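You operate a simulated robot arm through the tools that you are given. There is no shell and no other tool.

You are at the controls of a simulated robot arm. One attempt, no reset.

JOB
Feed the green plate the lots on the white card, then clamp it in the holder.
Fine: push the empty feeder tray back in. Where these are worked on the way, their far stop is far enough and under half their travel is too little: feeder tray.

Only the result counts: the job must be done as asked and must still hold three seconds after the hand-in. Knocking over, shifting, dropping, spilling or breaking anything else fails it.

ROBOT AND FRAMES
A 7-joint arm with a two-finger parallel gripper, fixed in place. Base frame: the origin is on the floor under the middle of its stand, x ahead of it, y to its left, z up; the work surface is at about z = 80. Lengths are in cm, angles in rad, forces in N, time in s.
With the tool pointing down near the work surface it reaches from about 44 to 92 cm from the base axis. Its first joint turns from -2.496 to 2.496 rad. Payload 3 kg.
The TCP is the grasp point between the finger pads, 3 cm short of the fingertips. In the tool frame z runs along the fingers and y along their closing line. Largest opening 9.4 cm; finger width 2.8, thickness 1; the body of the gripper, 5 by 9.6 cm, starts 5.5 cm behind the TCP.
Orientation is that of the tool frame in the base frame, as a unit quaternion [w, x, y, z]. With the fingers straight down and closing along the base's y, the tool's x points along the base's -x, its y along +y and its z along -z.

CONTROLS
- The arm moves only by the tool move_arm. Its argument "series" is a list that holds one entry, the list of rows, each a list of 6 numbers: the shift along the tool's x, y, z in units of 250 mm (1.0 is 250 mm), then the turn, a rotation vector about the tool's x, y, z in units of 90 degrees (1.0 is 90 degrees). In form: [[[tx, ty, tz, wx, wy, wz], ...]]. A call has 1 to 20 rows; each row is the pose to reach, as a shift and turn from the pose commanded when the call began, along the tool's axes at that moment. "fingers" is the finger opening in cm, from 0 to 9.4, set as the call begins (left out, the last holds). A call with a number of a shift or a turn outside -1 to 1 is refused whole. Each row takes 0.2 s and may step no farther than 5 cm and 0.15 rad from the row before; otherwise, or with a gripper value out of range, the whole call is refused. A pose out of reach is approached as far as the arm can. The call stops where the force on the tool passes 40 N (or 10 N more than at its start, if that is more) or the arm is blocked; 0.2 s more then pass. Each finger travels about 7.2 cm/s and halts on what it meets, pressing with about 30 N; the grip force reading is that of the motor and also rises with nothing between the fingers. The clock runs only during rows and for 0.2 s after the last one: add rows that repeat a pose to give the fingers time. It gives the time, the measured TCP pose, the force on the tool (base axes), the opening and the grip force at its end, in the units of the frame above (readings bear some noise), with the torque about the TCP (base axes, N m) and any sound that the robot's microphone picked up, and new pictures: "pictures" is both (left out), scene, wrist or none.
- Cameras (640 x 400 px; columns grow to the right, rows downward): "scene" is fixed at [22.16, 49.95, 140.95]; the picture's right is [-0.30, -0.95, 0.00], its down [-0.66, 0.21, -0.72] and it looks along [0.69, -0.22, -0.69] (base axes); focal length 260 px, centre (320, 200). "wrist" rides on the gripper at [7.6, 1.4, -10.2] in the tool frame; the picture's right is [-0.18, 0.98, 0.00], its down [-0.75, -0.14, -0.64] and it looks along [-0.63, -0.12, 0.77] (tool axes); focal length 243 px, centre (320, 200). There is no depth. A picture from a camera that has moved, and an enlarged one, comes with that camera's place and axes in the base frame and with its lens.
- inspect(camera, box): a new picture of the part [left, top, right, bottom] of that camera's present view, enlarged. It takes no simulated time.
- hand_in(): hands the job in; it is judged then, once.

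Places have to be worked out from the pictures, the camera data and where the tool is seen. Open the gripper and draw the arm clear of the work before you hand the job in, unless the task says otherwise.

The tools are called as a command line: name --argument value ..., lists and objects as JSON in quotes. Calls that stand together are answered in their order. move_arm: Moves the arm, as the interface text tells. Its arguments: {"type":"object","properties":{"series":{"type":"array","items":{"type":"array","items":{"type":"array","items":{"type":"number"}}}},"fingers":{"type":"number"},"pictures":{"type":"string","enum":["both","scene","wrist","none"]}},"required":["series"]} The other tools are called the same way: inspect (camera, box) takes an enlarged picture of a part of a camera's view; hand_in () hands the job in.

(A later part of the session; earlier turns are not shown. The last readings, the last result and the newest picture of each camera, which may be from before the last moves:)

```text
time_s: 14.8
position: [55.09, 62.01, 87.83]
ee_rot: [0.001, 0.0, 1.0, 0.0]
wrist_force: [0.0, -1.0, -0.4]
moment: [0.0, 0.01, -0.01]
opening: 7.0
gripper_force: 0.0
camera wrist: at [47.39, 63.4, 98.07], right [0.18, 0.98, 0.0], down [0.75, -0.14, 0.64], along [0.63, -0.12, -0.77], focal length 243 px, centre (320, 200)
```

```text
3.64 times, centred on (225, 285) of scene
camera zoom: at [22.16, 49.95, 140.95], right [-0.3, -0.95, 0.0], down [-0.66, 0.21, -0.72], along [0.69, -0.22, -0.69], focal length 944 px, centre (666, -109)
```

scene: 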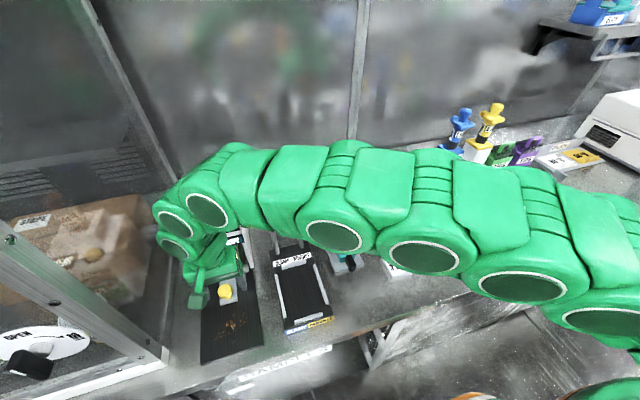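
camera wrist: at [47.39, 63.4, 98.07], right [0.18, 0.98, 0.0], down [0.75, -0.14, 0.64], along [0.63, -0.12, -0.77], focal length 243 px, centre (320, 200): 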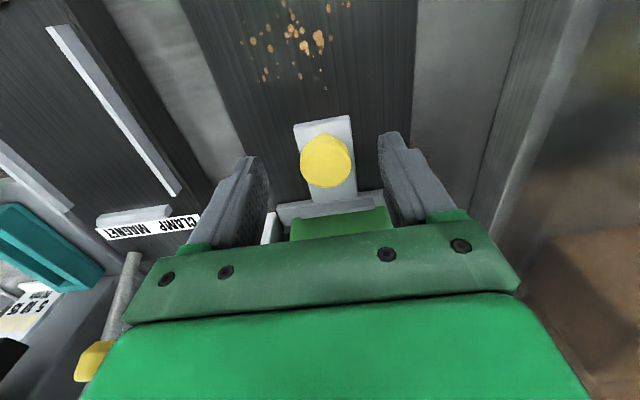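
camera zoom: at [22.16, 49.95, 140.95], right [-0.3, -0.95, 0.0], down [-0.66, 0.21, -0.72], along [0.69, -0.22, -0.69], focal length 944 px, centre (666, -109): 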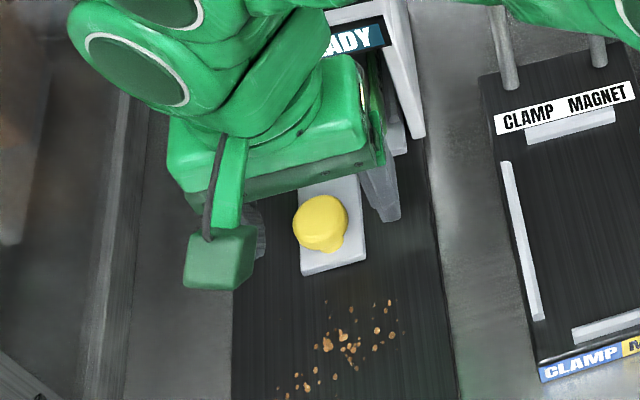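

The knob is centred between the fingers. I'll descend another 2.4 cm, then close on it.

move_arm --series '[[[0.004, 0.008, 0.04, 0, 0, 0], [0.004, 0.008, 0.07, 0, 0, 0], [0.004, 0.008, 0.096, 0, 0, 0], [0.004, 0.008, 0.096, 0, 0, 0]]]' --pictures "none"

move_arm --series '[[[0, 0, 0, 0, 0, 0], [0, 0, 0, 0, 0, 0], [0, 0, 0, 0, 0, 0], [0, 0, 0, 0, 0, 0]]]' --fingers 1.5

inspect --camera "wrist" --box '[200, 20, 440, 220]'

```text
time_s: 15.8
position: [54.92, 62.01, 85.52]
ee_rot: [0.0, 0.0, 1.0, 0.0]
wrist_force: [-1.1, -1.1, -0.5]
moment: [-0.01, -0.01, -0.01]
opening: 6.97
gripper_force: 0.1
```

```text
time_s: 16.8
position: [54.9, 62.24, 85.55]
ee_rot: [0.001, 0.0, 1.0, 0.002]
wrist_force: [-1.2, 22.6, 0.2]
moment: [0.21, 0.06, 0.23]
opening: 3.14
gripper_force: 45.2
camera wrist: at [47.12, 63.65, 95.75], right [0.18, 0.98, 0.0], down [0.75, -0.14, 0.64], along [0.63, -0.12, -0.77], focal length 243 px, centre (320, 200)
```

scene: 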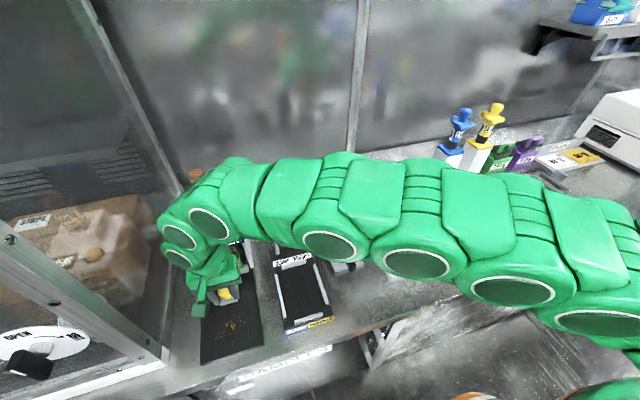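
wrist: 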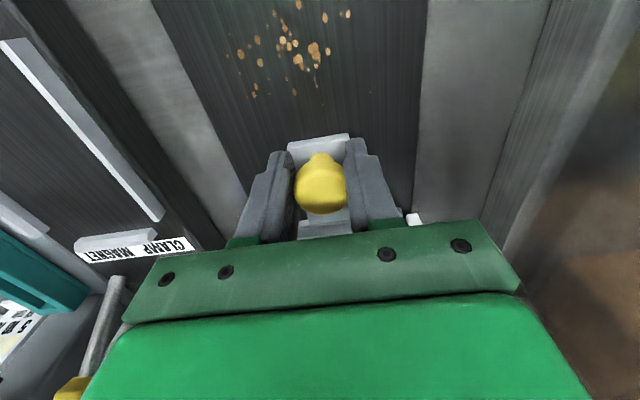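

```text
2.00 times, centred on (320, 120) of wrist
camera zoom: at [47.12, 63.65, 95.75], right [0.18, 0.98, 0.0], down [0.75, -0.14, 0.64], along [0.63, -0.12, -0.77], focal length 485 px, centre (320, 360)
```

zoom: 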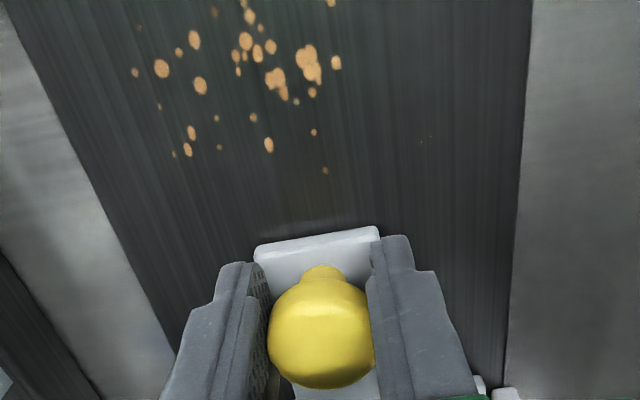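

The knob is gripped (opening 3.14), but there is about 22 N of sideways load, so the knob sits slightly further to +y. I'll shift +y a little to relieve it before pulling.

move_arm --series '[[[0, 0.008, 0, 0, 0, 0], [0, 0.014, 0, 0, 0, 0], [0, 0.014, 0, 0, 0, 0]]]' --pictures "none"

```text
time_s: 17.6
position: [55.09, 62.29, 85.51]
ee_rot: [0.001, 0.002, 1.0, -0.002]
wrist_force: [-8.0, -10.3, 5.9]
moment: [-0.05, 0.03, -0.02]
opening: 3.16
gripper_force: 44.8
stopped in row 3: the force on the tool passed its limit at 41 N (the readings are from after the stop); the commanded pose is now the measured one
```

Side load is nearly gone. I'll pull the tray toward -x, slowly at first.

move_arm --series '[[[0.012, 0, 0, 0, 0, 0], [0.03, 0, 0, 0, 0, 0], [0.05, 0, 0, 0, 0, 0], [0.075, 0, 0, 0, 0, 0], [0.1, 0, 0, 0, 0, 0], [0.13, 0, 0, 0, 0, 0], [0.16, 0, 0, 0, 0, 0], [0.19, 0, 0, 0, 0, 0], [0.22, 0, 0, 0, 0, 0], [0.25, 0, 0, 0, 0, 0]]]'

```text
time_s: 19.8
position: [48.89, 62.32, 85.5]
ee_rot: [0.0, 0.002, 1.0, -0.001]
wrist_force: [2.2, -12.1, 31.9]
moment: [-0.1, 0.17, -0.1]
opening: 3.09
gripper_force: 45.0
camera wrist: at [41.1, 63.74, 95.71], right [0.19, 0.98, 0.0], down [0.75, -0.14, 0.64], along [0.63, -0.12, -0.77], focal length 243 px, centre (320, 200)
```

scene: 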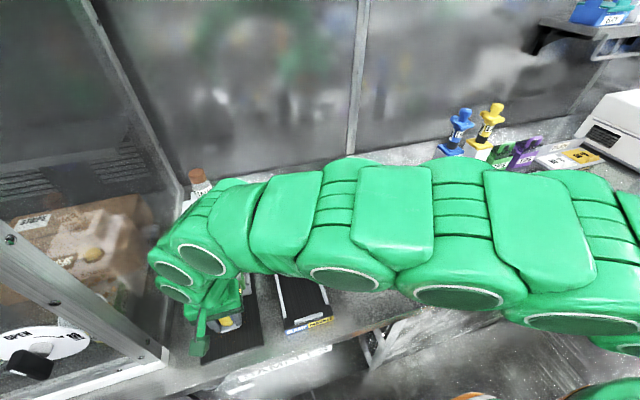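
wrist: 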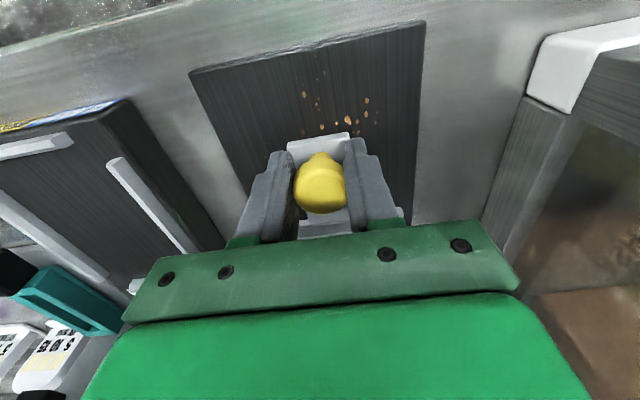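

The tray is sliding out (6 cm so far), but a downward load of about 32 N has built up. I'll relieve it with a small lift and keep pulling.

move_arm --series '[[[0, 0, -0.006, 0, 0, 0], [0.01, 0.0, -0.01, 0, 0, 0], [0.03, 0.0, -0.012, 0, 0, 0], [0.055, 0.0, -0.013, 0, 0, 0], [0.08, 0.0, -0.014, 0, 0, 0], [0.11, 0.0, -0.015, 0, 0, 0], [0.14, 0.0, -0.016, 0, 0, 0]]]'

```text
time_s: 21.4
position: [45.21, 62.22, 85.88]
ee_rot: [-0.001, 0.002, 1.0, -0.003]
wrist_force: [0.1, -18.4, -30.3]
moment: [-0.2, -0.05, -0.04]
opening: 3.13
gripper_force: 45.1
camera wrist: at [37.59, 63.78, 96.1], right [0.19, 0.98, -0.01], down [0.75, -0.14, 0.64], along [0.63, -0.12, -0.77], focal length 243 px, centre (320, 200)
```

scene: 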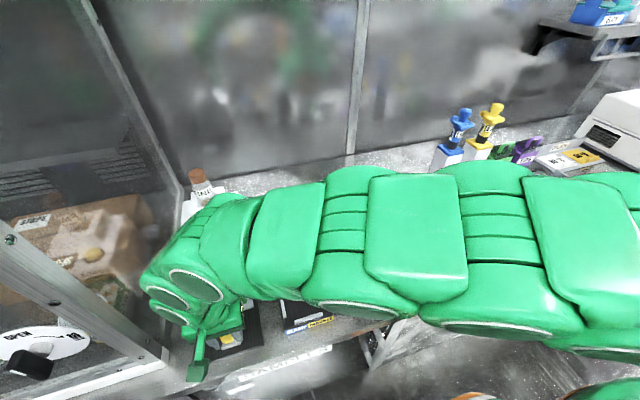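
wrist: 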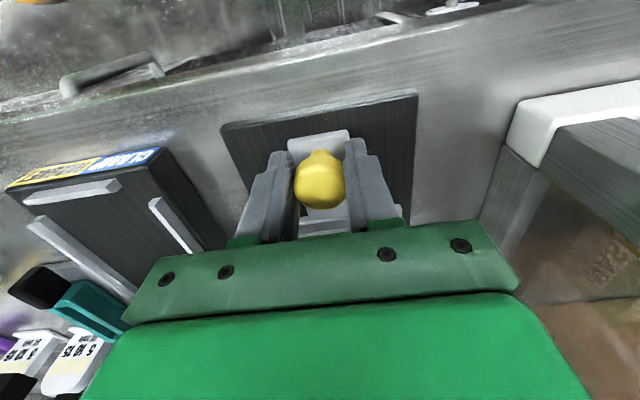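

Now it is slightly too high and too far to +y; the arm is stiff. I'll correct by about 0.2 cm down and 0.12 cm in -y, and keep pulling to the stop.

move_arm --series '[[[0, -0.003, 0.005, 0, 0, 0], [0.012, -0.005, 0.008, 0, 0, 0], [0.03, -0.005, 0.008, 0, 0, 0], [0.055, -0.005, 0.008, 0, 0, 0], [0.08, -0.005, 0.008, 0, 0, 0], [0.11, -0.005, 0.008, 0, 0, 0]]]'

```text
time_s: 22.8
position: [42.49, 62.22, 85.7]
ee_rot: [0.0, 0.002, 1.0, -0.002]
wrist_force: [1.0, -13.1, 33.4]
moment: [-0.19, -0.3, -0.08]
opening: 3.12
gripper_force: 44.8
camera wrist: at [34.8, 63.74, 95.93], right [0.19, 0.98, 0.0], down [0.75, -0.14, 0.64], along [0.63, -0.12, -0.77], focal length 243 px, centre (320, 200)
```

scene: 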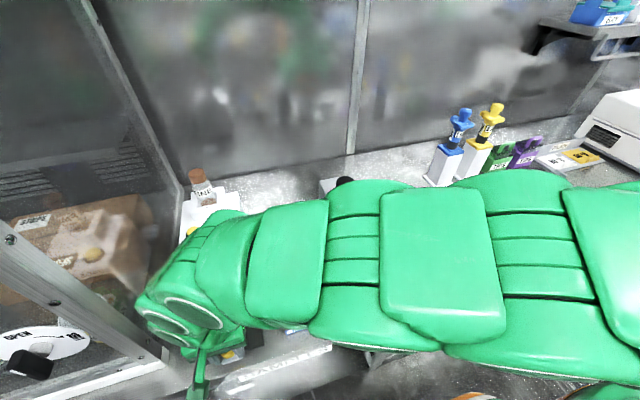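
wrist: 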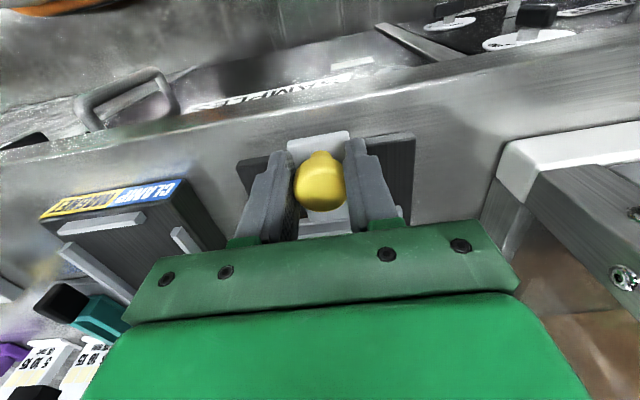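

The tray has moved 12.6 cm and there is no stop yet. I'll raise 0.1 cm and keep pulling gently.

move_arm --series '[[[0, -0.002, -0.004, 0, 0, 0], [0.012, -0.003, -0.0045, 0, 0, 0], [0.03, -0.003, -0.0045, 0, 0, 0], [0.05, -0.003, -0.0045, 0, 0, 0], [0.07, -0.003, -0.0045, 0, 0, 0], [0.09, -0.003, -0.0045, 0, 0, 0]]]'

```text
time_s: 24.3
position: [40.16, 62.22, 85.59]
ee_rot: [0.001, 0.0, 1.0, -0.001]
wrist_force: [-0.5, 8.0, -11.0]
moment: [0.27, -0.15, -0.12]
opening: 3.12
gripper_force: 45.4
stopped in row 6: the force on the tool passed its limit at 46 N (the readings are from after the stop); the commanded pose is now the measured one
camera wrist: at [32.54, 63.72, 95.94], right [0.19, 0.98, 0.0], down [0.75, -0.14, 0.64], along [0.63, -0.12, -0.77], focal length 243 px, centre (320, 200)
```

scene: 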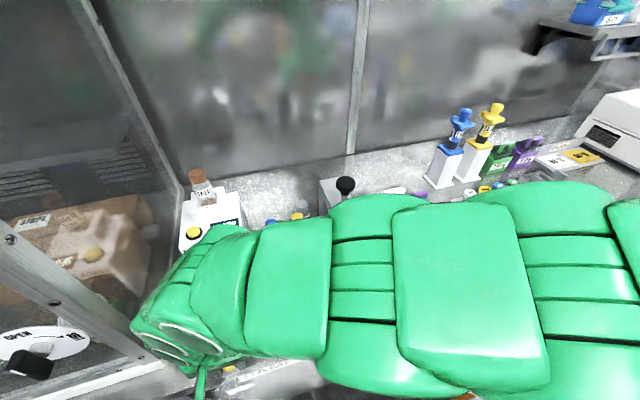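
wrist: 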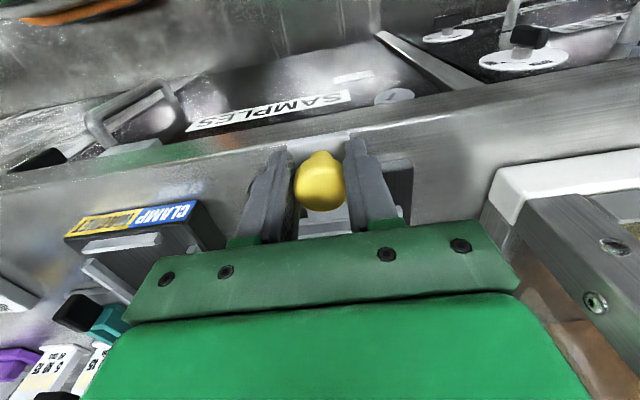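

The tray has stopped at about 15 cm of travel, which looks like the far stop. I'll open the fingers and lift straight up.

move_arm --series '[[[0, 0, 0, 0, 0, 0], [0, 0, 0, 0, 0, 0], [0, 0, 0, 0, 0, 0]]]' --fingers 7 --pictures "none"

move_arm --series '[[[0, 0, -0.06, 0, 0, 0], [0, 0, -0.18, 0, 0, 0], [0, 0, -0.36, 0, 0, 0], [0, 0, -0.54, 0, 0, 0], [0, 0, -0.72, 0, 0, 0], [0, 0, -0.72, 0, 0, 0]]]'

inspect --camera "wrist" --box '[200, 20, 440, 220]'

```text
time_s: 25.1
position: [40.24, 62.13, 85.63]
ee_rot: [0.001, 0.0, 1.0, -0.002]
wrist_force: [-0.5, 0.3, -0.3]
moment: [0.03, 0.0, 0.01]
opening: 6.98
gripper_force: 0.1
```

```text
time_s: 26.5
position: [40.44, 62.31, 103.73]
ee_rot: [0.001, 0.001, 1.0, -0.002]
wrist_force: [0.6, -0.5, -0.3]
moment: [0.0, 0.03, 0.02]
opening: 7.0
gripper_force: 0.0
camera wrist: at [32.61, 63.78, 113.91], right [0.19, 0.98, 0.0], down [0.75, -0.14, 0.64], along [0.63, -0.12, -0.77], focal length 243 px, centre (320, 200)
```

scene: 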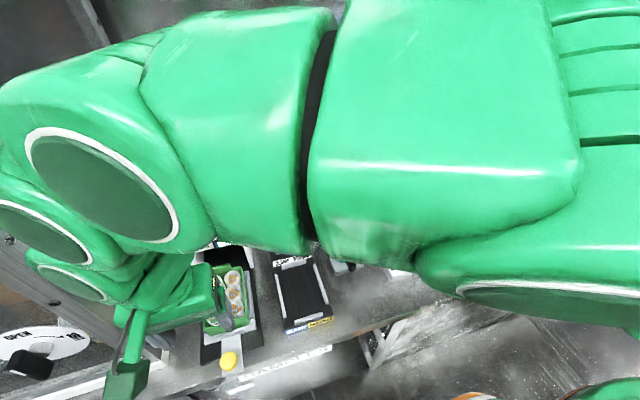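
wrist: 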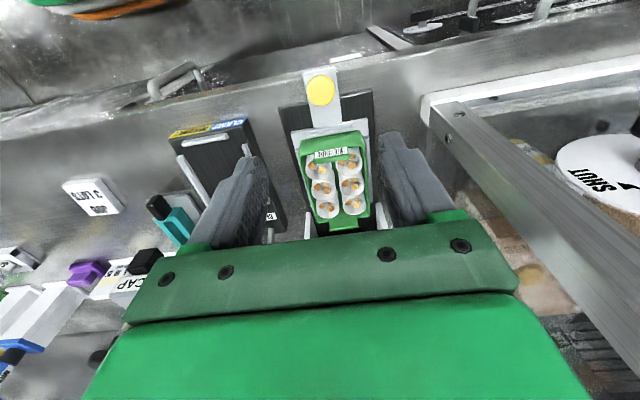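

```text
2.00 times, centred on (320, 120) of wrist
camera zoom: at [32.61, 63.78, 113.91], right [0.19, 0.98, 0.0], down [0.75, -0.14, 0.64], along [0.63, -0.12, -0.77], focal length 485 px, centre (320, 360)
```

zoom: 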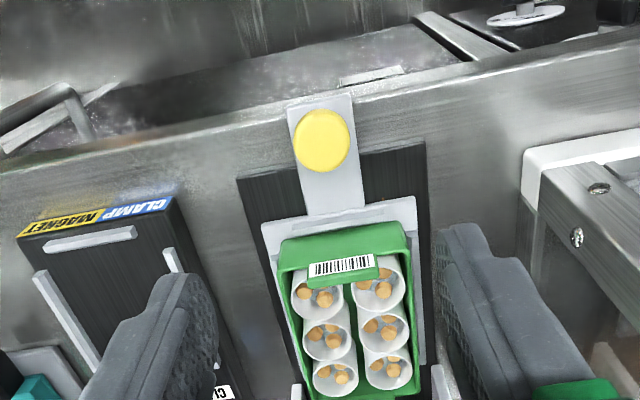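

The tray is out and shows all six cups, each with three beads. I'll move aside and up for a clear view of the plate and holder geometry.

move_arm --series '[[[0, 0, -0.12, 0, 0, 0], [0, -0.1, -0.25, 0, 0, 0], [-0.03, -0.24, -0.36, 0, 0, 0], [-0.07, -0.38, -0.46, 0, 0, 0], [-0.11, -0.52, -0.56, 0, 0, 0], [-0.15, -0.66, -0.64, 0, 0, 0], [-0.18, -0.8, -0.7, 0, 0, 0], [-0.2, -0.94, -0.74, 0, 0, 0], [-0.2, -0.94, -0.74, 0, 0, 0]]]'

inspect --camera "scene" --box '[180, 200, 360, 370]'

inspect --camera "wrist" --box '[280, 0, 560, 220]'

```text
time_s: 28.5
position: [45.28, 38.53, 122.26]
ee_rot: [0.0, 0.001, 1.0, -0.002]
wrist_force: [-0.3, 0.0, 0.3]
moment: [0.0, 0.01, -0.02]
opening: 7.02
gripper_force: 0.0
camera wrist: at [37.58, 40.03, 132.49], right [0.19, 0.98, 0.0], down [0.75, -0.14, 0.64], along [0.63, -0.12, -0.77], focal length 243 px, centre (320, 200)
```

scene: 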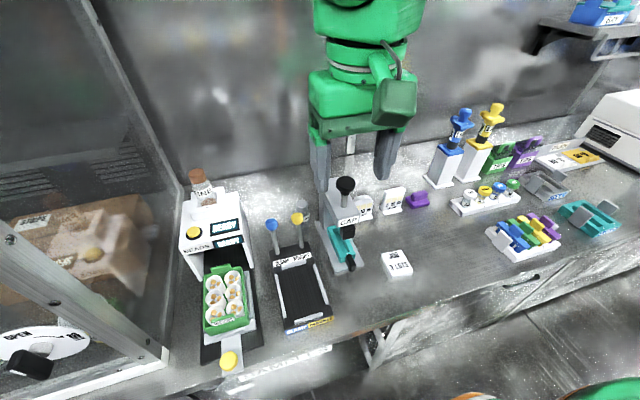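
wrist: 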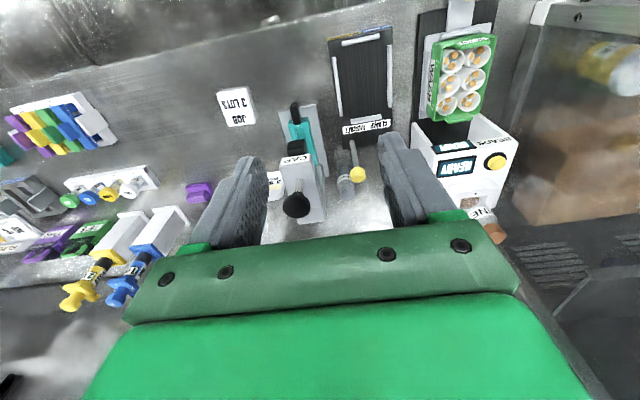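

```text
2.35 times, centred on (270, 285) of scene
camera zoom: at [22.16, 49.95, 140.95], right [-0.3, -0.95, 0.0], down [-0.66, 0.21, -0.72], along [0.69, -0.22, -0.69], focal length 611 px, centre (438, 0)
```

zoom: 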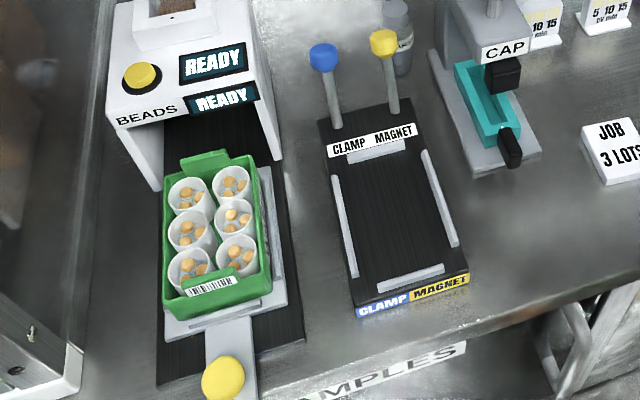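

```text
1.82 times, centred on (420, 110) of wrist
camera zoom: at [37.58, 40.03, 132.49], right [0.19, 0.98, 0.0], down [0.75, -0.14, 0.64], along [0.63, -0.12, -0.77], focal length 441 px, centre (138, 364)
```

zoom: 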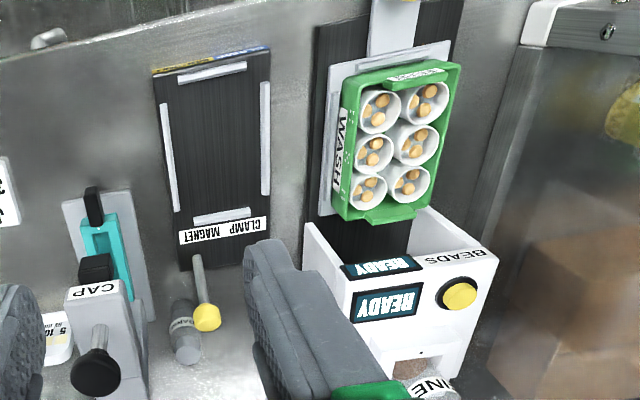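

inspect --camera "scene" --box '[190, 255, 270, 345]'

inspect --camera "wrist" --box '[400, 0, 520, 140]'

inspect --camera "scene" --box '[255, 200, 345, 345]'

inspect --camera "wrist" --box '[310, 10, 420, 150]'

```text
4.44 times, centred on (230, 300) of scene
camera zoom: at [22.16, 49.95, 140.95], right [-0.3, -0.95, 0.0], down [-0.66, 0.21, -0.72], along [0.69, -0.22, -0.69], focal length 1154 px, centre (720, -244)
```

zoom: 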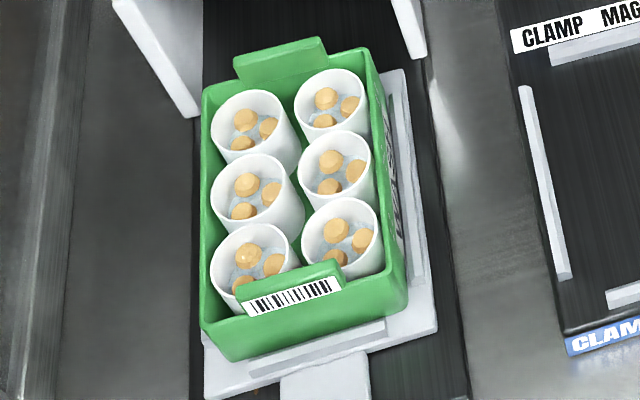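

```text
2.86 times, centred on (460, 70) of wrist
camera zoom: at [37.58, 40.03, 132.49], right [0.19, 0.98, 0.0], down [0.75, -0.14, 0.64], along [0.63, -0.12, -0.77], focal length 693 px, centre (-80, 571)
```

zoom: 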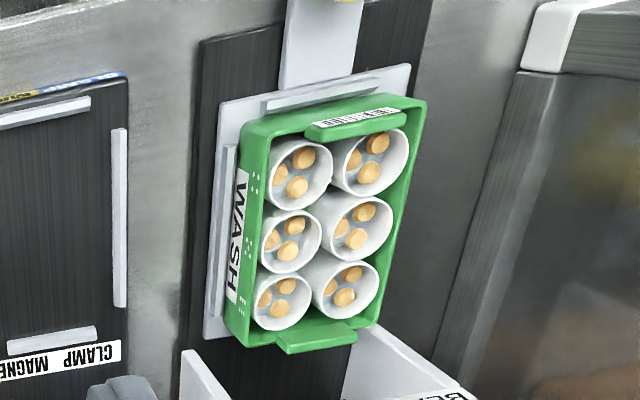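

```text
2.76 times, centred on (300, 272) of scene
camera zoom: at [22.16, 49.95, 140.95], right [-0.3, -0.95, 0.0], down [-0.66, 0.21, -0.72], along [0.69, -0.22, -0.69], focal length 716 px, centre (375, 0)
```

zoom: 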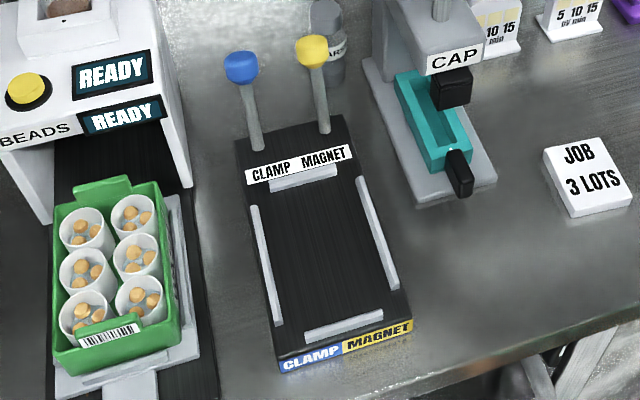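

```text
2.86 times, centred on (365, 80) of wrist
camera zoom: at [37.58, 40.03, 132.49], right [0.19, 0.98, 0.0], down [0.75, -0.14, 0.64], along [0.63, -0.12, -0.77], focal length 693 px, centre (191, 543)
```

zoom: 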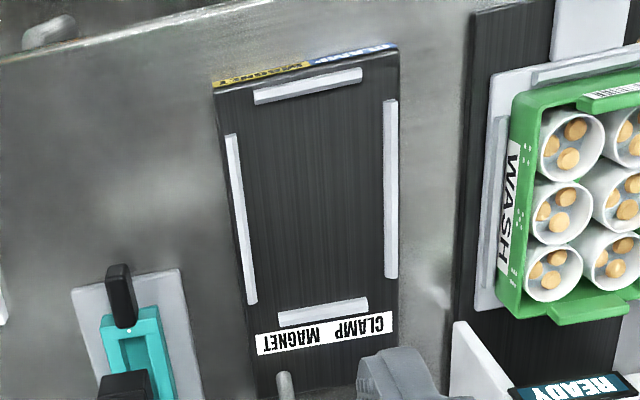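

The plate centre is near (54, 62.1). It is about 8.6 wide and 12.3 long, with its rim at about z 86.5. The holder slot centre is near (52.4, 45.3). I'll view the holder from directly above at a fixed height, then the plate from the same height, to get an accurate relative offset; I'm also correcting a small tool tilt.

move_arm --series '[[[-0.05, 0.05, 0.12, -0.001, 0, -0.001], [-0.1, 0.1, 0.26, -0.0015, 0.0005, -0.001], [-0.16, 0.16, 0.42, -0.002, 0.0005, -0.0013], [-0.22, 0.22, 0.58, -0.0025, 0.0009, -0.0013], [-0.284, 0.268, 0.728, -0.0025, 0.0009, -0.0013], [-0.284, 0.268, 0.728, -0.0025, 0.0009, -0.0013]]]' --fingers 9.4 --pictures "wrist"

inspect --camera "wrist" --box '[200, 0, 440, 160]'

```text
time_s: 29.9
position: [52.64, 45.2, 104.06]
ee_rot: [0.0, 0.0, 1.0, 0.001]
wrist_force: [-0.8, -0.1, -1.1]
moment: [0.0, -0.03, 0.02]
opening: 9.4
gripper_force: 0.0
camera wrist: at [44.84, 46.68, 114.34], right [0.18, 0.98, 0.0], down [0.75, -0.14, 0.64], along [0.63, -0.12, -0.77], focal length 243 px, centre (320, 200)
```

wrist: 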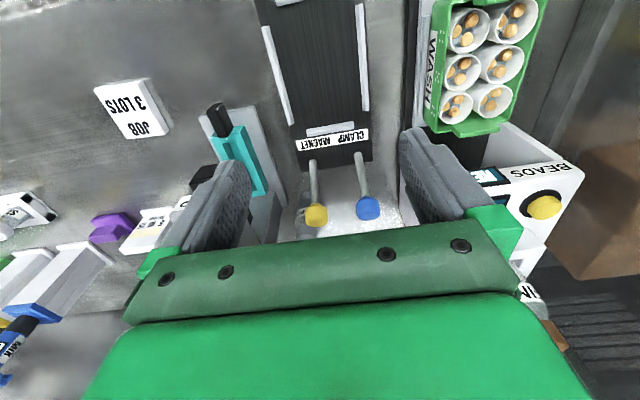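

```text
2.50 times, centred on (320, 80) of wrist
camera zoom: at [44.84, 46.68, 114.34], right [0.18, 0.98, 0.0], down [0.75, -0.14, 0.64], along [0.63, -0.12, -0.77], focal length 606 px, centre (320, 500)
```

zoom: 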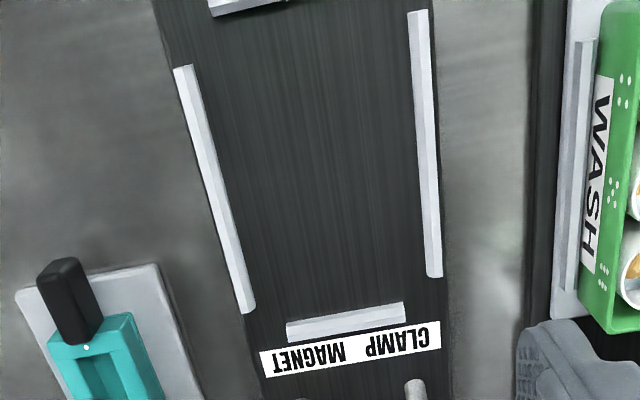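

From this view the slot centre comes out at about (51.7, 45.55), interior about 9.3 × 13.5. Now I'll take the matching view over the plate.

move_arm --series '[[[-0.012, 0.14, 0, 0, 0, 0], [-0.024, 0.3, 0, 0, 0, 0], [-0.036, 0.46, 0, 0, 0, 0], [-0.048, 0.6, 0, 0, 0, 0], [-0.064, 0.664, 0, 0, 0, 0], [-0.064, 0.664, 0, 0, 0, 0]]]' --pictures "both"

inspect --camera "wrist" --box '[200, 0, 440, 160]'

```text
time_s: 31.3
position: [54.04, 61.91, 104.05]
ee_rot: [0.001, 0.001, 1.0, 0.0]
wrist_force: [-0.7, 0.5, -0.2]
moment: [0.02, 0.03, 0.03]
opening: 9.41
gripper_force: 0.0
camera wrist: at [46.2, 63.34, 114.34], right [0.18, 0.98, 0.0], down [0.75, -0.14, 0.64], along [0.63, -0.12, -0.77], focal length 243 px, centre (320, 200)
```

scene: 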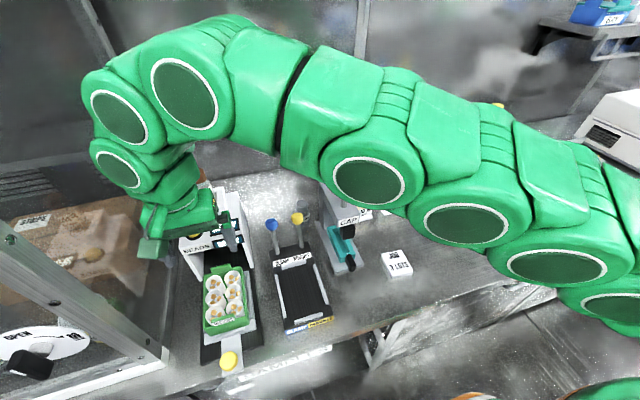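
wrist: 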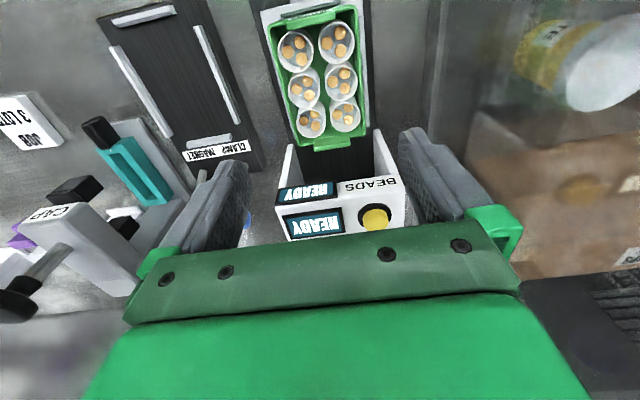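

```text
2.50 times, centred on (320, 80) of wrist
camera zoom: at [46.2, 63.34, 114.34], right [0.18, 0.98, 0.0], down [0.75, -0.14, 0.64], along [0.63, -0.12, -0.77], focal length 606 px, centre (320, 500)
```

zoom: 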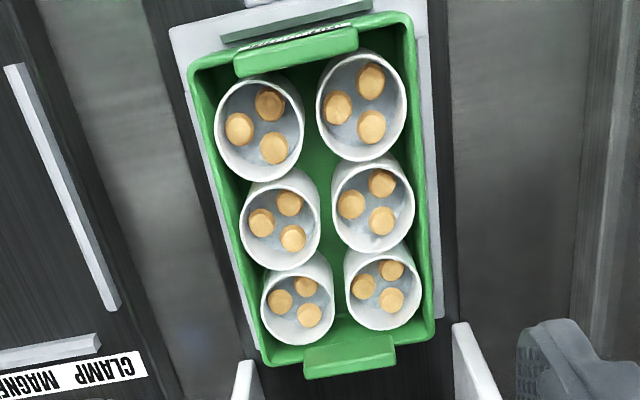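

The plate centre comes out at about (53.7, 62.2) with width about 8.4. The plate-to-slot displacement is (-1.9, -16.75), and both cameras agree on it. I'll descend with the gripper fully open to just above the rim and check side clearance.

move_arm --series '[[[0, 0.008, 0.16, 0, 0, 0], [0, 0.01, 0.32, 0, 0, 0], [0, 0.01, 0.46, 0, 0, 0], [0, 0.01, 0.55, 0, 0, 0], [0, 0.01, 0.55, 0, 0, 0]]]' --fingers 9.4

inspect --camera "wrist" --box '[180, 60, 460, 240]'

inspect --camera "scene" --box '[160, 230, 290, 340]'

```text
time_s: 32.5
position: [53.95, 62.29, 90.56]
ee_rot: [0.0, 0.001, 1.0, 0.001]
wrist_force: [-0.2, -0.8, 0.1]
moment: [-0.06, -0.02, -0.02]
opening: 9.42
gripper_force: 0.1
camera wrist: at [46.16, 63.77, 100.68], right [0.18, 0.98, 0.0], down [0.75, -0.14, 0.64], along [0.63, -0.12, -0.77], focal length 243 px, centre (320, 200)
```

scene: 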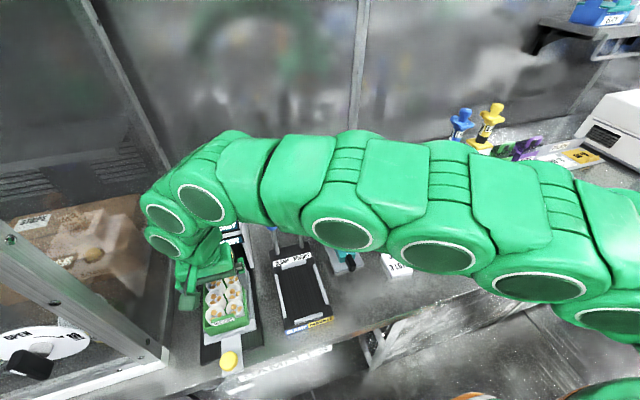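
wrist: 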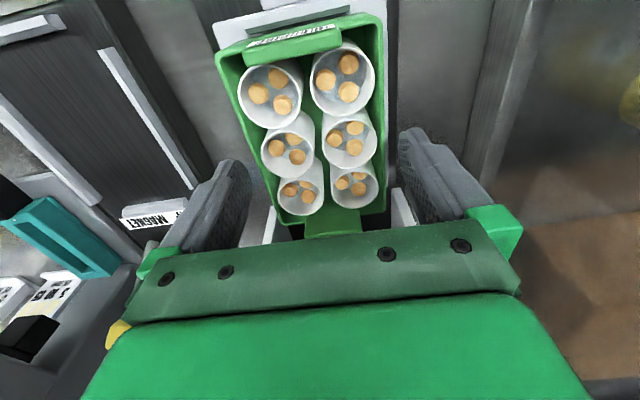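

```text
2.22 times, centred on (320, 150) of wrist
camera zoom: at [46.16, 63.77, 100.68], right [0.18, 0.98, 0.0], down [0.75, -0.14, 0.64], along [0.63, -0.12, -0.77], focal length 539 px, centre (320, 311)
```

zoom: 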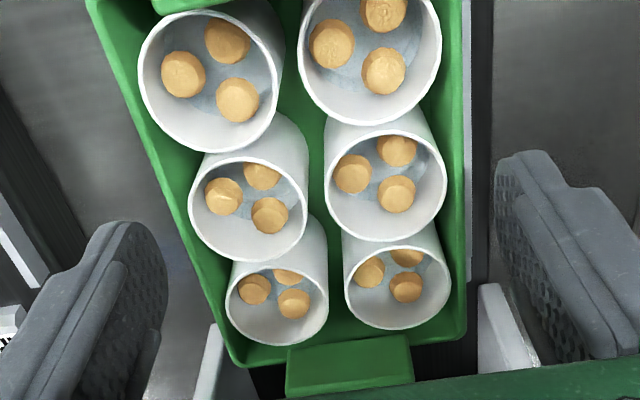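

```text
3.64 times, centred on (225, 285) of scene
camera zoom: at [22.16, 49.95, 140.95], right [-0.3, -0.95, 0.0], down [-0.66, 0.21, -0.72], along [0.69, -0.22, -0.69], focal length 944 px, centre (666, -109)
```

zoom: 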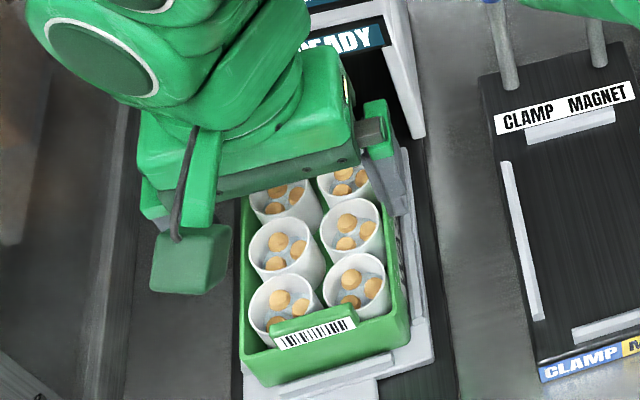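

The side gaps look symmetric, about 0.65–0.7 cm each. I'll descend 3.6 cm so the fingertips reach about z 84 beside the walls, above the tray lips.

move_arm --series '[[[0, 0, 0.04, 0, 0, 0], [0, 0, 0.08, 0, 0, 0], [0, 0, 0.115, 0, 0, 0], [0, 0, 0.144, 0, 0, 0], [0, 0, 0.144, 0, 0, 0]]]'

inspect --camera "wrist" --box '[180, 60, 460, 240]'

```text
time_s: 33.7
position: [54.01, 62.24, 86.66]
ee_rot: [0.0, 0.0, 1.0, 0.0]
wrist_force: [-0.8, -0.4, -0.3]
moment: [0.01, -0.01, 0.01]
opening: 9.42
gripper_force: 0.0
camera wrist: at [46.27, 63.67, 97.07], right [0.18, 0.98, 0.0], down [0.75, -0.14, 0.64], along [0.63, -0.12, -0.77], focal length 243 px, centre (320, 200)
```

scene: 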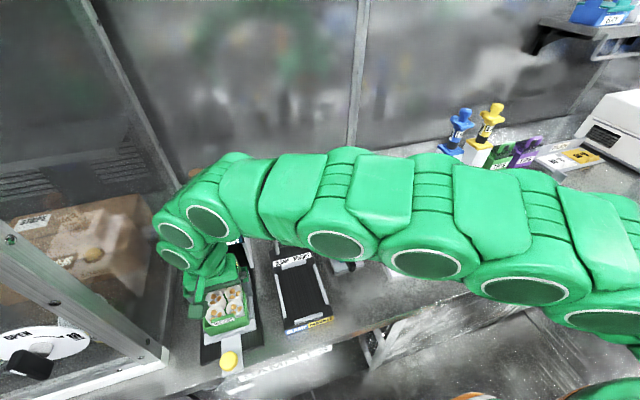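
wrist: 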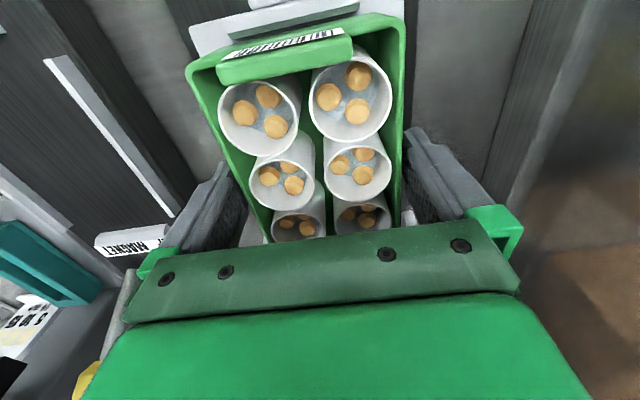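

```text
2.22 times, centred on (320, 150) of wrist
camera zoom: at [46.27, 63.67, 97.07], right [0.18, 0.98, 0.0], down [0.75, -0.14, 0.64], along [0.63, -0.12, -0.77], focal length 539 px, centre (320, 311)
```

zoom: 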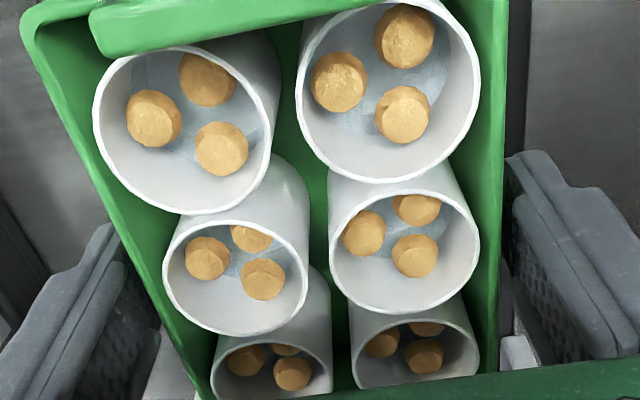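

No contact, and the fingers straddle the plate. I'll close on it.

move_arm --series '[[[0, 0, 0, 0, 0, 0], [0, 0, 0, 0, 0, 0], [0, 0, 0, 0, 0, 0]]]' --fingers 7 --pictures "wrist"

```text
time_s: 34.5
position: [53.97, 62.26, 86.74]
ee_rot: [0.0, 0.0, 1.0, 0.001]
wrist_force: [-0.9, -0.5, 0.1]
moment: [-0.02, 0.0, 0.0]
opening: 8.94
gripper_force: 30.1
camera wrist: at [46.28, 63.67, 97.07], right [0.18, 0.98, 0.0], down [0.75, -0.14, 0.64], along [0.63, -0.12, -0.77], focal length 243 px, centre (320, 200)
```

wrist: 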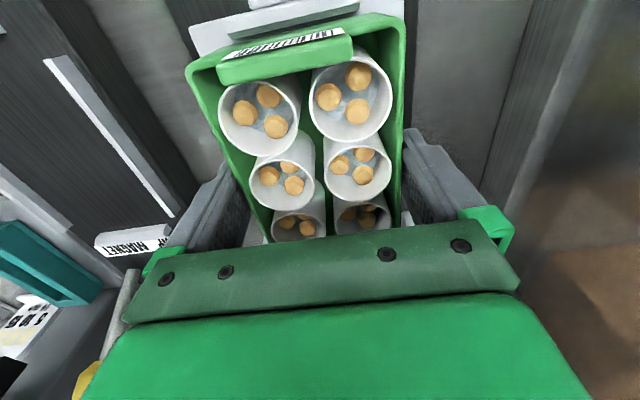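

The plate is gripped at width 8.94 with almost no side load, so it is well centred at y≈62.26. I'll lift it gently straight up.

move_arm --series '[[[0, 0, -0.01, 0, 0, 0], [0, 0, -0.03, 0, 0, 0], [0, 0, -0.06, 0, 0, 0], [0, 0, -0.1, 0, 0, 0], [0, 0, -0.15, 0, 0, 0], [0, 0, -0.2, 0, 0, 0], [0, 0, -0.25, 0, 0, 0], [0, 0, -0.28, 0, 0, 0], [0, 0, -0.28, 0, 0, 0]]]'

inspect --camera "scene" --box '[160, 230, 350, 380]'

inspect --camera "wrist" --box '[80, 0, 440, 240]'

```text
time_s: 36.5
position: [53.91, 62.12, 93.81]
ee_rot: [0.0, 0.0, 1.0, 0.001]
wrist_force: [-0.8, 0.3, -1.2]
moment: [-0.01, -0.02, 0.02]
opening: 8.94
gripper_force: 30.0
camera wrist: at [46.31, 63.7, 104.04], right [0.18, 0.98, 0.0], down [0.75, -0.14, 0.64], along [0.63, -0.12, -0.77], focal length 243 px, centre (320, 200)
```

scene: 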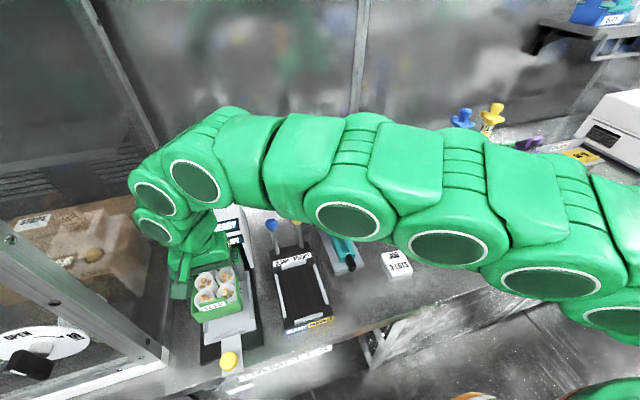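
wrist: 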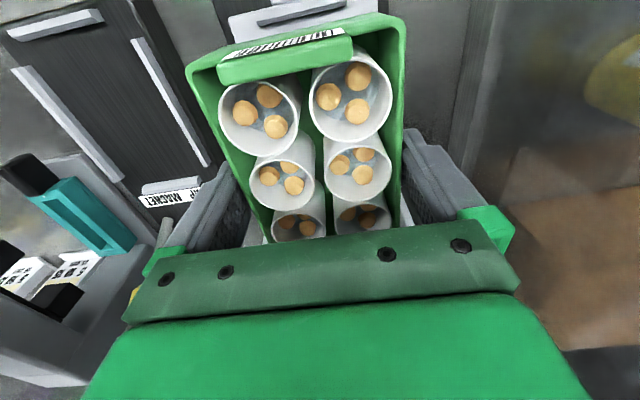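

```text
2.67 times, centred on (255, 305) of scene
camera zoom: at [22.16, 49.95, 140.95], right [-0.3, -0.95, 0.0], down [-0.66, 0.21, -0.72], along [0.69, -0.22, -0.69], focal length 692 px, centre (493, -80)
```

zoom: 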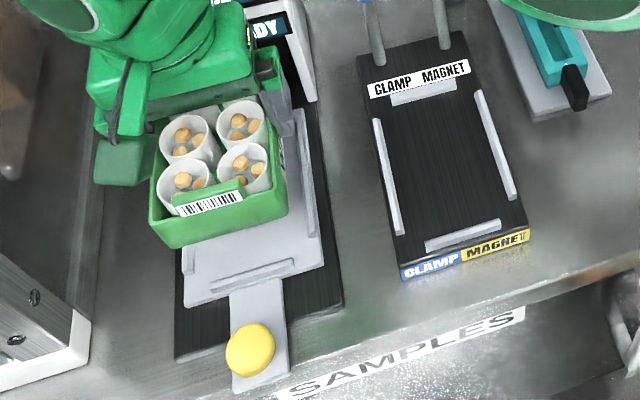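

```text
1.67 times, centred on (260, 120) of wrist
camera zoom: at [46.31, 63.7, 104.04], right [0.18, 0.98, 0.0], down [0.75, -0.14, 0.64], along [0.63, -0.12, -0.77], focal length 404 px, centre (420, 333)
```

zoom: 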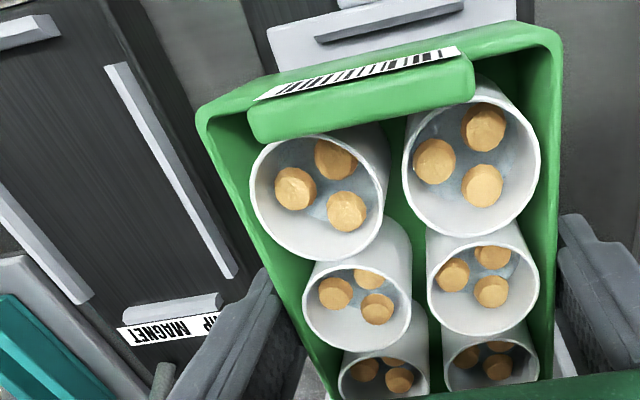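

The plate is lifted level and the tray stayed put. I'll carry it gently across to above the holder slot.

move_arm --series '[[[0.004, -0.03, 0, 0, 0, 0], [0.012, -0.09, 0, 0, 0, 0], [0.022, -0.18, 0, 0, 0, 0], [0.033, -0.28, 0, 0, 0, 0], [0.044, -0.38, 0, 0, 0, 0], [0.055, -0.48, 0, 0, 0, 0], [0.064, -0.57, 0, 0, 0, 0], [0.071, -0.63, 0, 0, 0, 0], [0.0748, -0.66, 0, 0, 0, 0], [0.0748, -0.6704, 0, 0, 0, 0], [0.0748, -0.6704, 0, 0, 0, 0]]]'

inspect --camera "scene" --box '[220, 220, 380, 350]'

inspect --camera "wrist" --box '[140, 0, 460, 240]'

```text
time_s: 38.9
position: [52.02, 45.36, 93.74]
ee_rot: [0.0, 0.0, 1.0, 0.0]
wrist_force: [0.1, 0.2, -1.5]
moment: [0.0, -0.02, 0.03]
opening: 8.92
gripper_force: 30.2
camera wrist: at [44.32, 46.94, 103.97], right [0.18, 0.98, 0.0], down [0.75, -0.14, 0.64], along [0.63, -0.12, -0.77], focal length 243 px, centre (320, 200)
```

scene: 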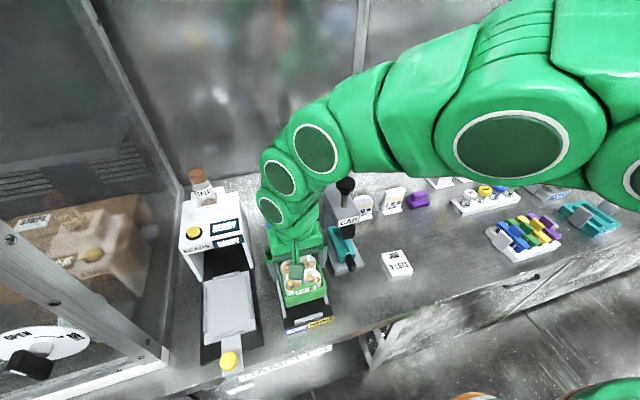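
wrist: 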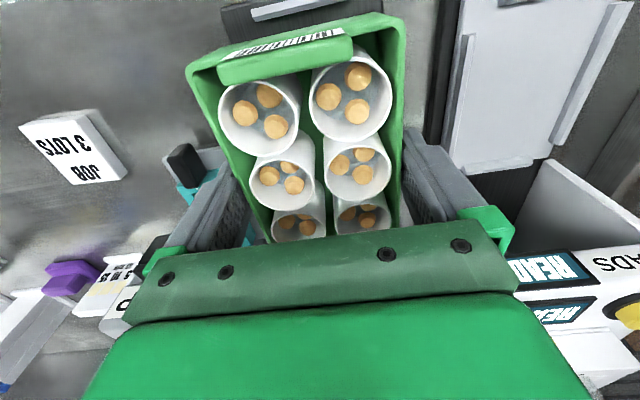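

```text
3.08 times, centred on (300, 285) of scene
camera zoom: at [22.16, 49.95, 140.95], right [-0.3, -0.95, 0.0], down [-0.66, 0.21, -0.72], along [0.69, -0.22, -0.69], focal length 799 px, centre (382, -62)
```

zoom: 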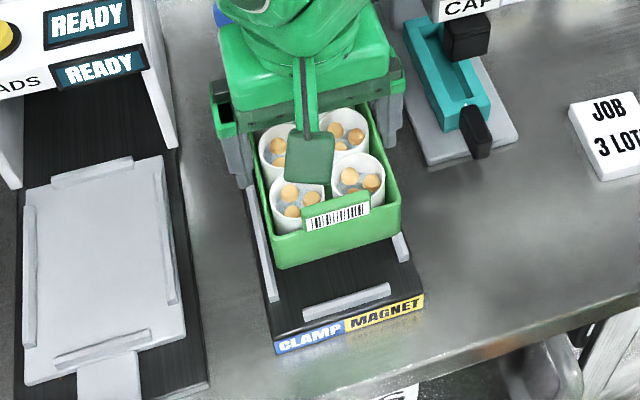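

```text
1.67 times, centred on (300, 120) of wrist
camera zoom: at [44.32, 46.94, 103.97], right [0.18, 0.98, 0.0], down [0.75, -0.14, 0.64], along [0.63, -0.12, -0.77], focal length 404 px, centre (353, 333)
```

zoom: 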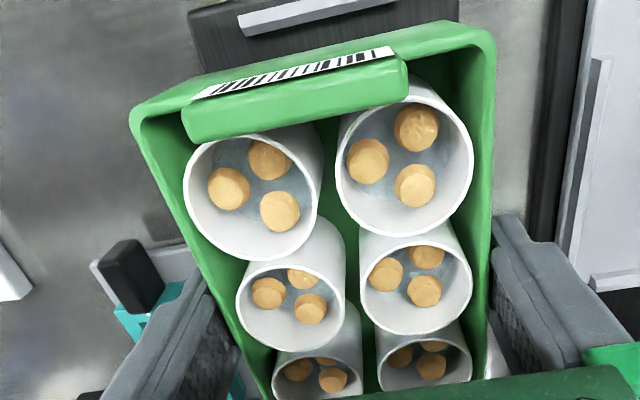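

The empty tray with its four lips is now fully visible, as is part of the holder. I'll zoom on both to refine the plate-to-slot offset before lowering.

inspect --camera "scene" --box '[190, 255, 270, 355]'

inspect --camera "scene" --box '[265, 255, 345, 345]'

inspect --camera "wrist" --box '[420, 0, 640, 180]'

```text
4.00 times, centred on (230, 305) of scene
camera zoom: at [22.16, 49.95, 140.95], right [-0.3, -0.95, 0.0], down [-0.66, 0.21, -0.72], along [0.69, -0.22, -0.69], focal length 1039 px, centre (680, -220)
```

zoom: 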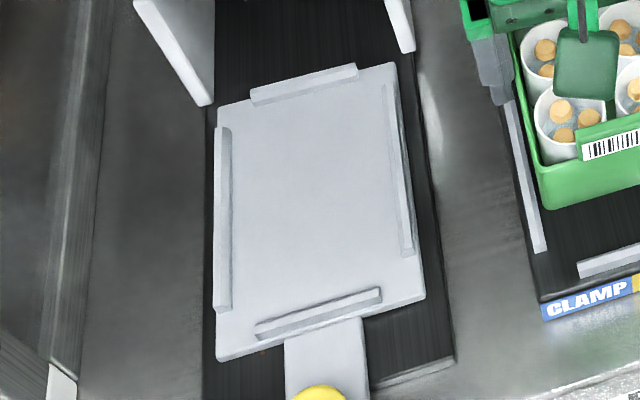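

```text
4.44 times, centred on (305, 300) of scene
camera zoom: at [22.16, 49.95, 140.95], right [-0.3, -0.95, 0.0], down [-0.66, 0.21, -0.72], along [0.69, -0.22, -0.69], focal length 1154 px, centre (387, -244)
```

zoom: 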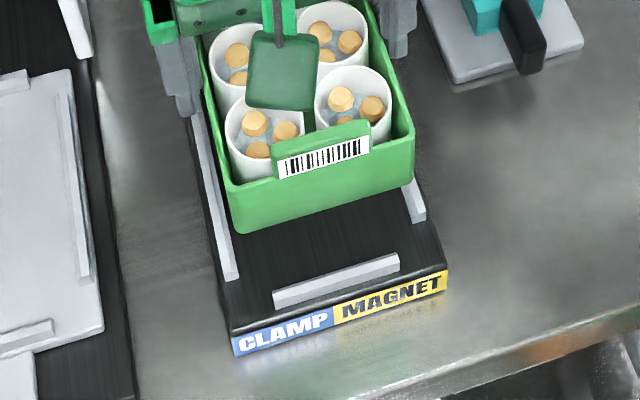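

```text
2.22 times, centred on (530, 90) of wrist
camera zoom: at [44.32, 46.94, 103.97], right [0.18, 0.98, 0.0], down [0.75, -0.14, 0.64], along [0.63, -0.12, -0.77], focal length 539 px, centre (-147, 444)
```

zoom: 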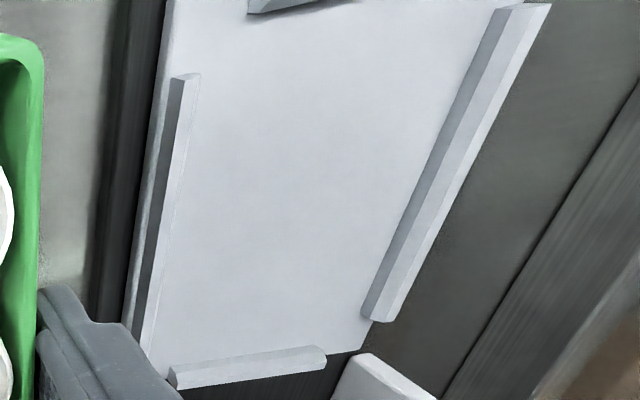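

inspect --camera "scene" --box '[268, 268, 308, 328]'

inspect --camera "scene" --box '[308, 268, 348, 328]'

```text
6.67 times, centred on (288, 298) of scene
camera zoom: at [22.16, 49.95, 140.95], right [-0.3, -0.95, 0.0], down [-0.66, 0.21, -0.72], along [0.69, -0.22, -0.69], focal length 1731 px, centre (533, -453)
```

zoom: 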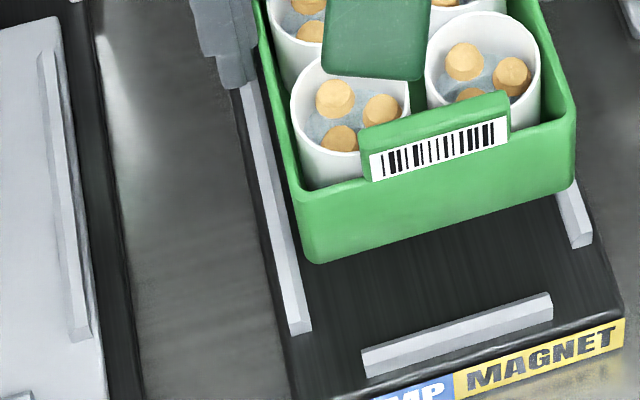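

```text
6.67 times, centred on (328, 298) of scene
camera zoom: at [22.16, 49.95, 140.95], right [-0.3, -0.95, 0.0], down [-0.66, 0.21, -0.72], along [0.69, -0.22, -0.69], focal length 1731 px, centre (267, -453)
```

zoom: 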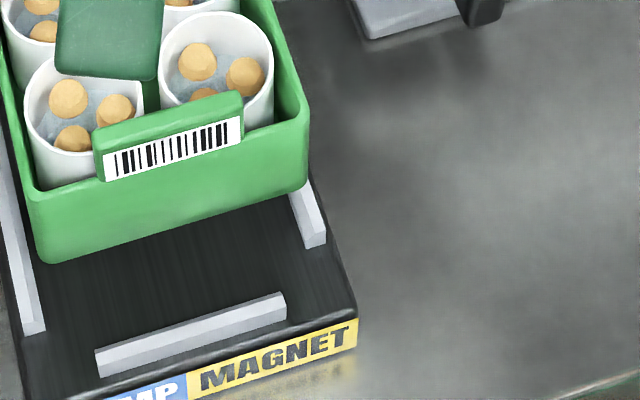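

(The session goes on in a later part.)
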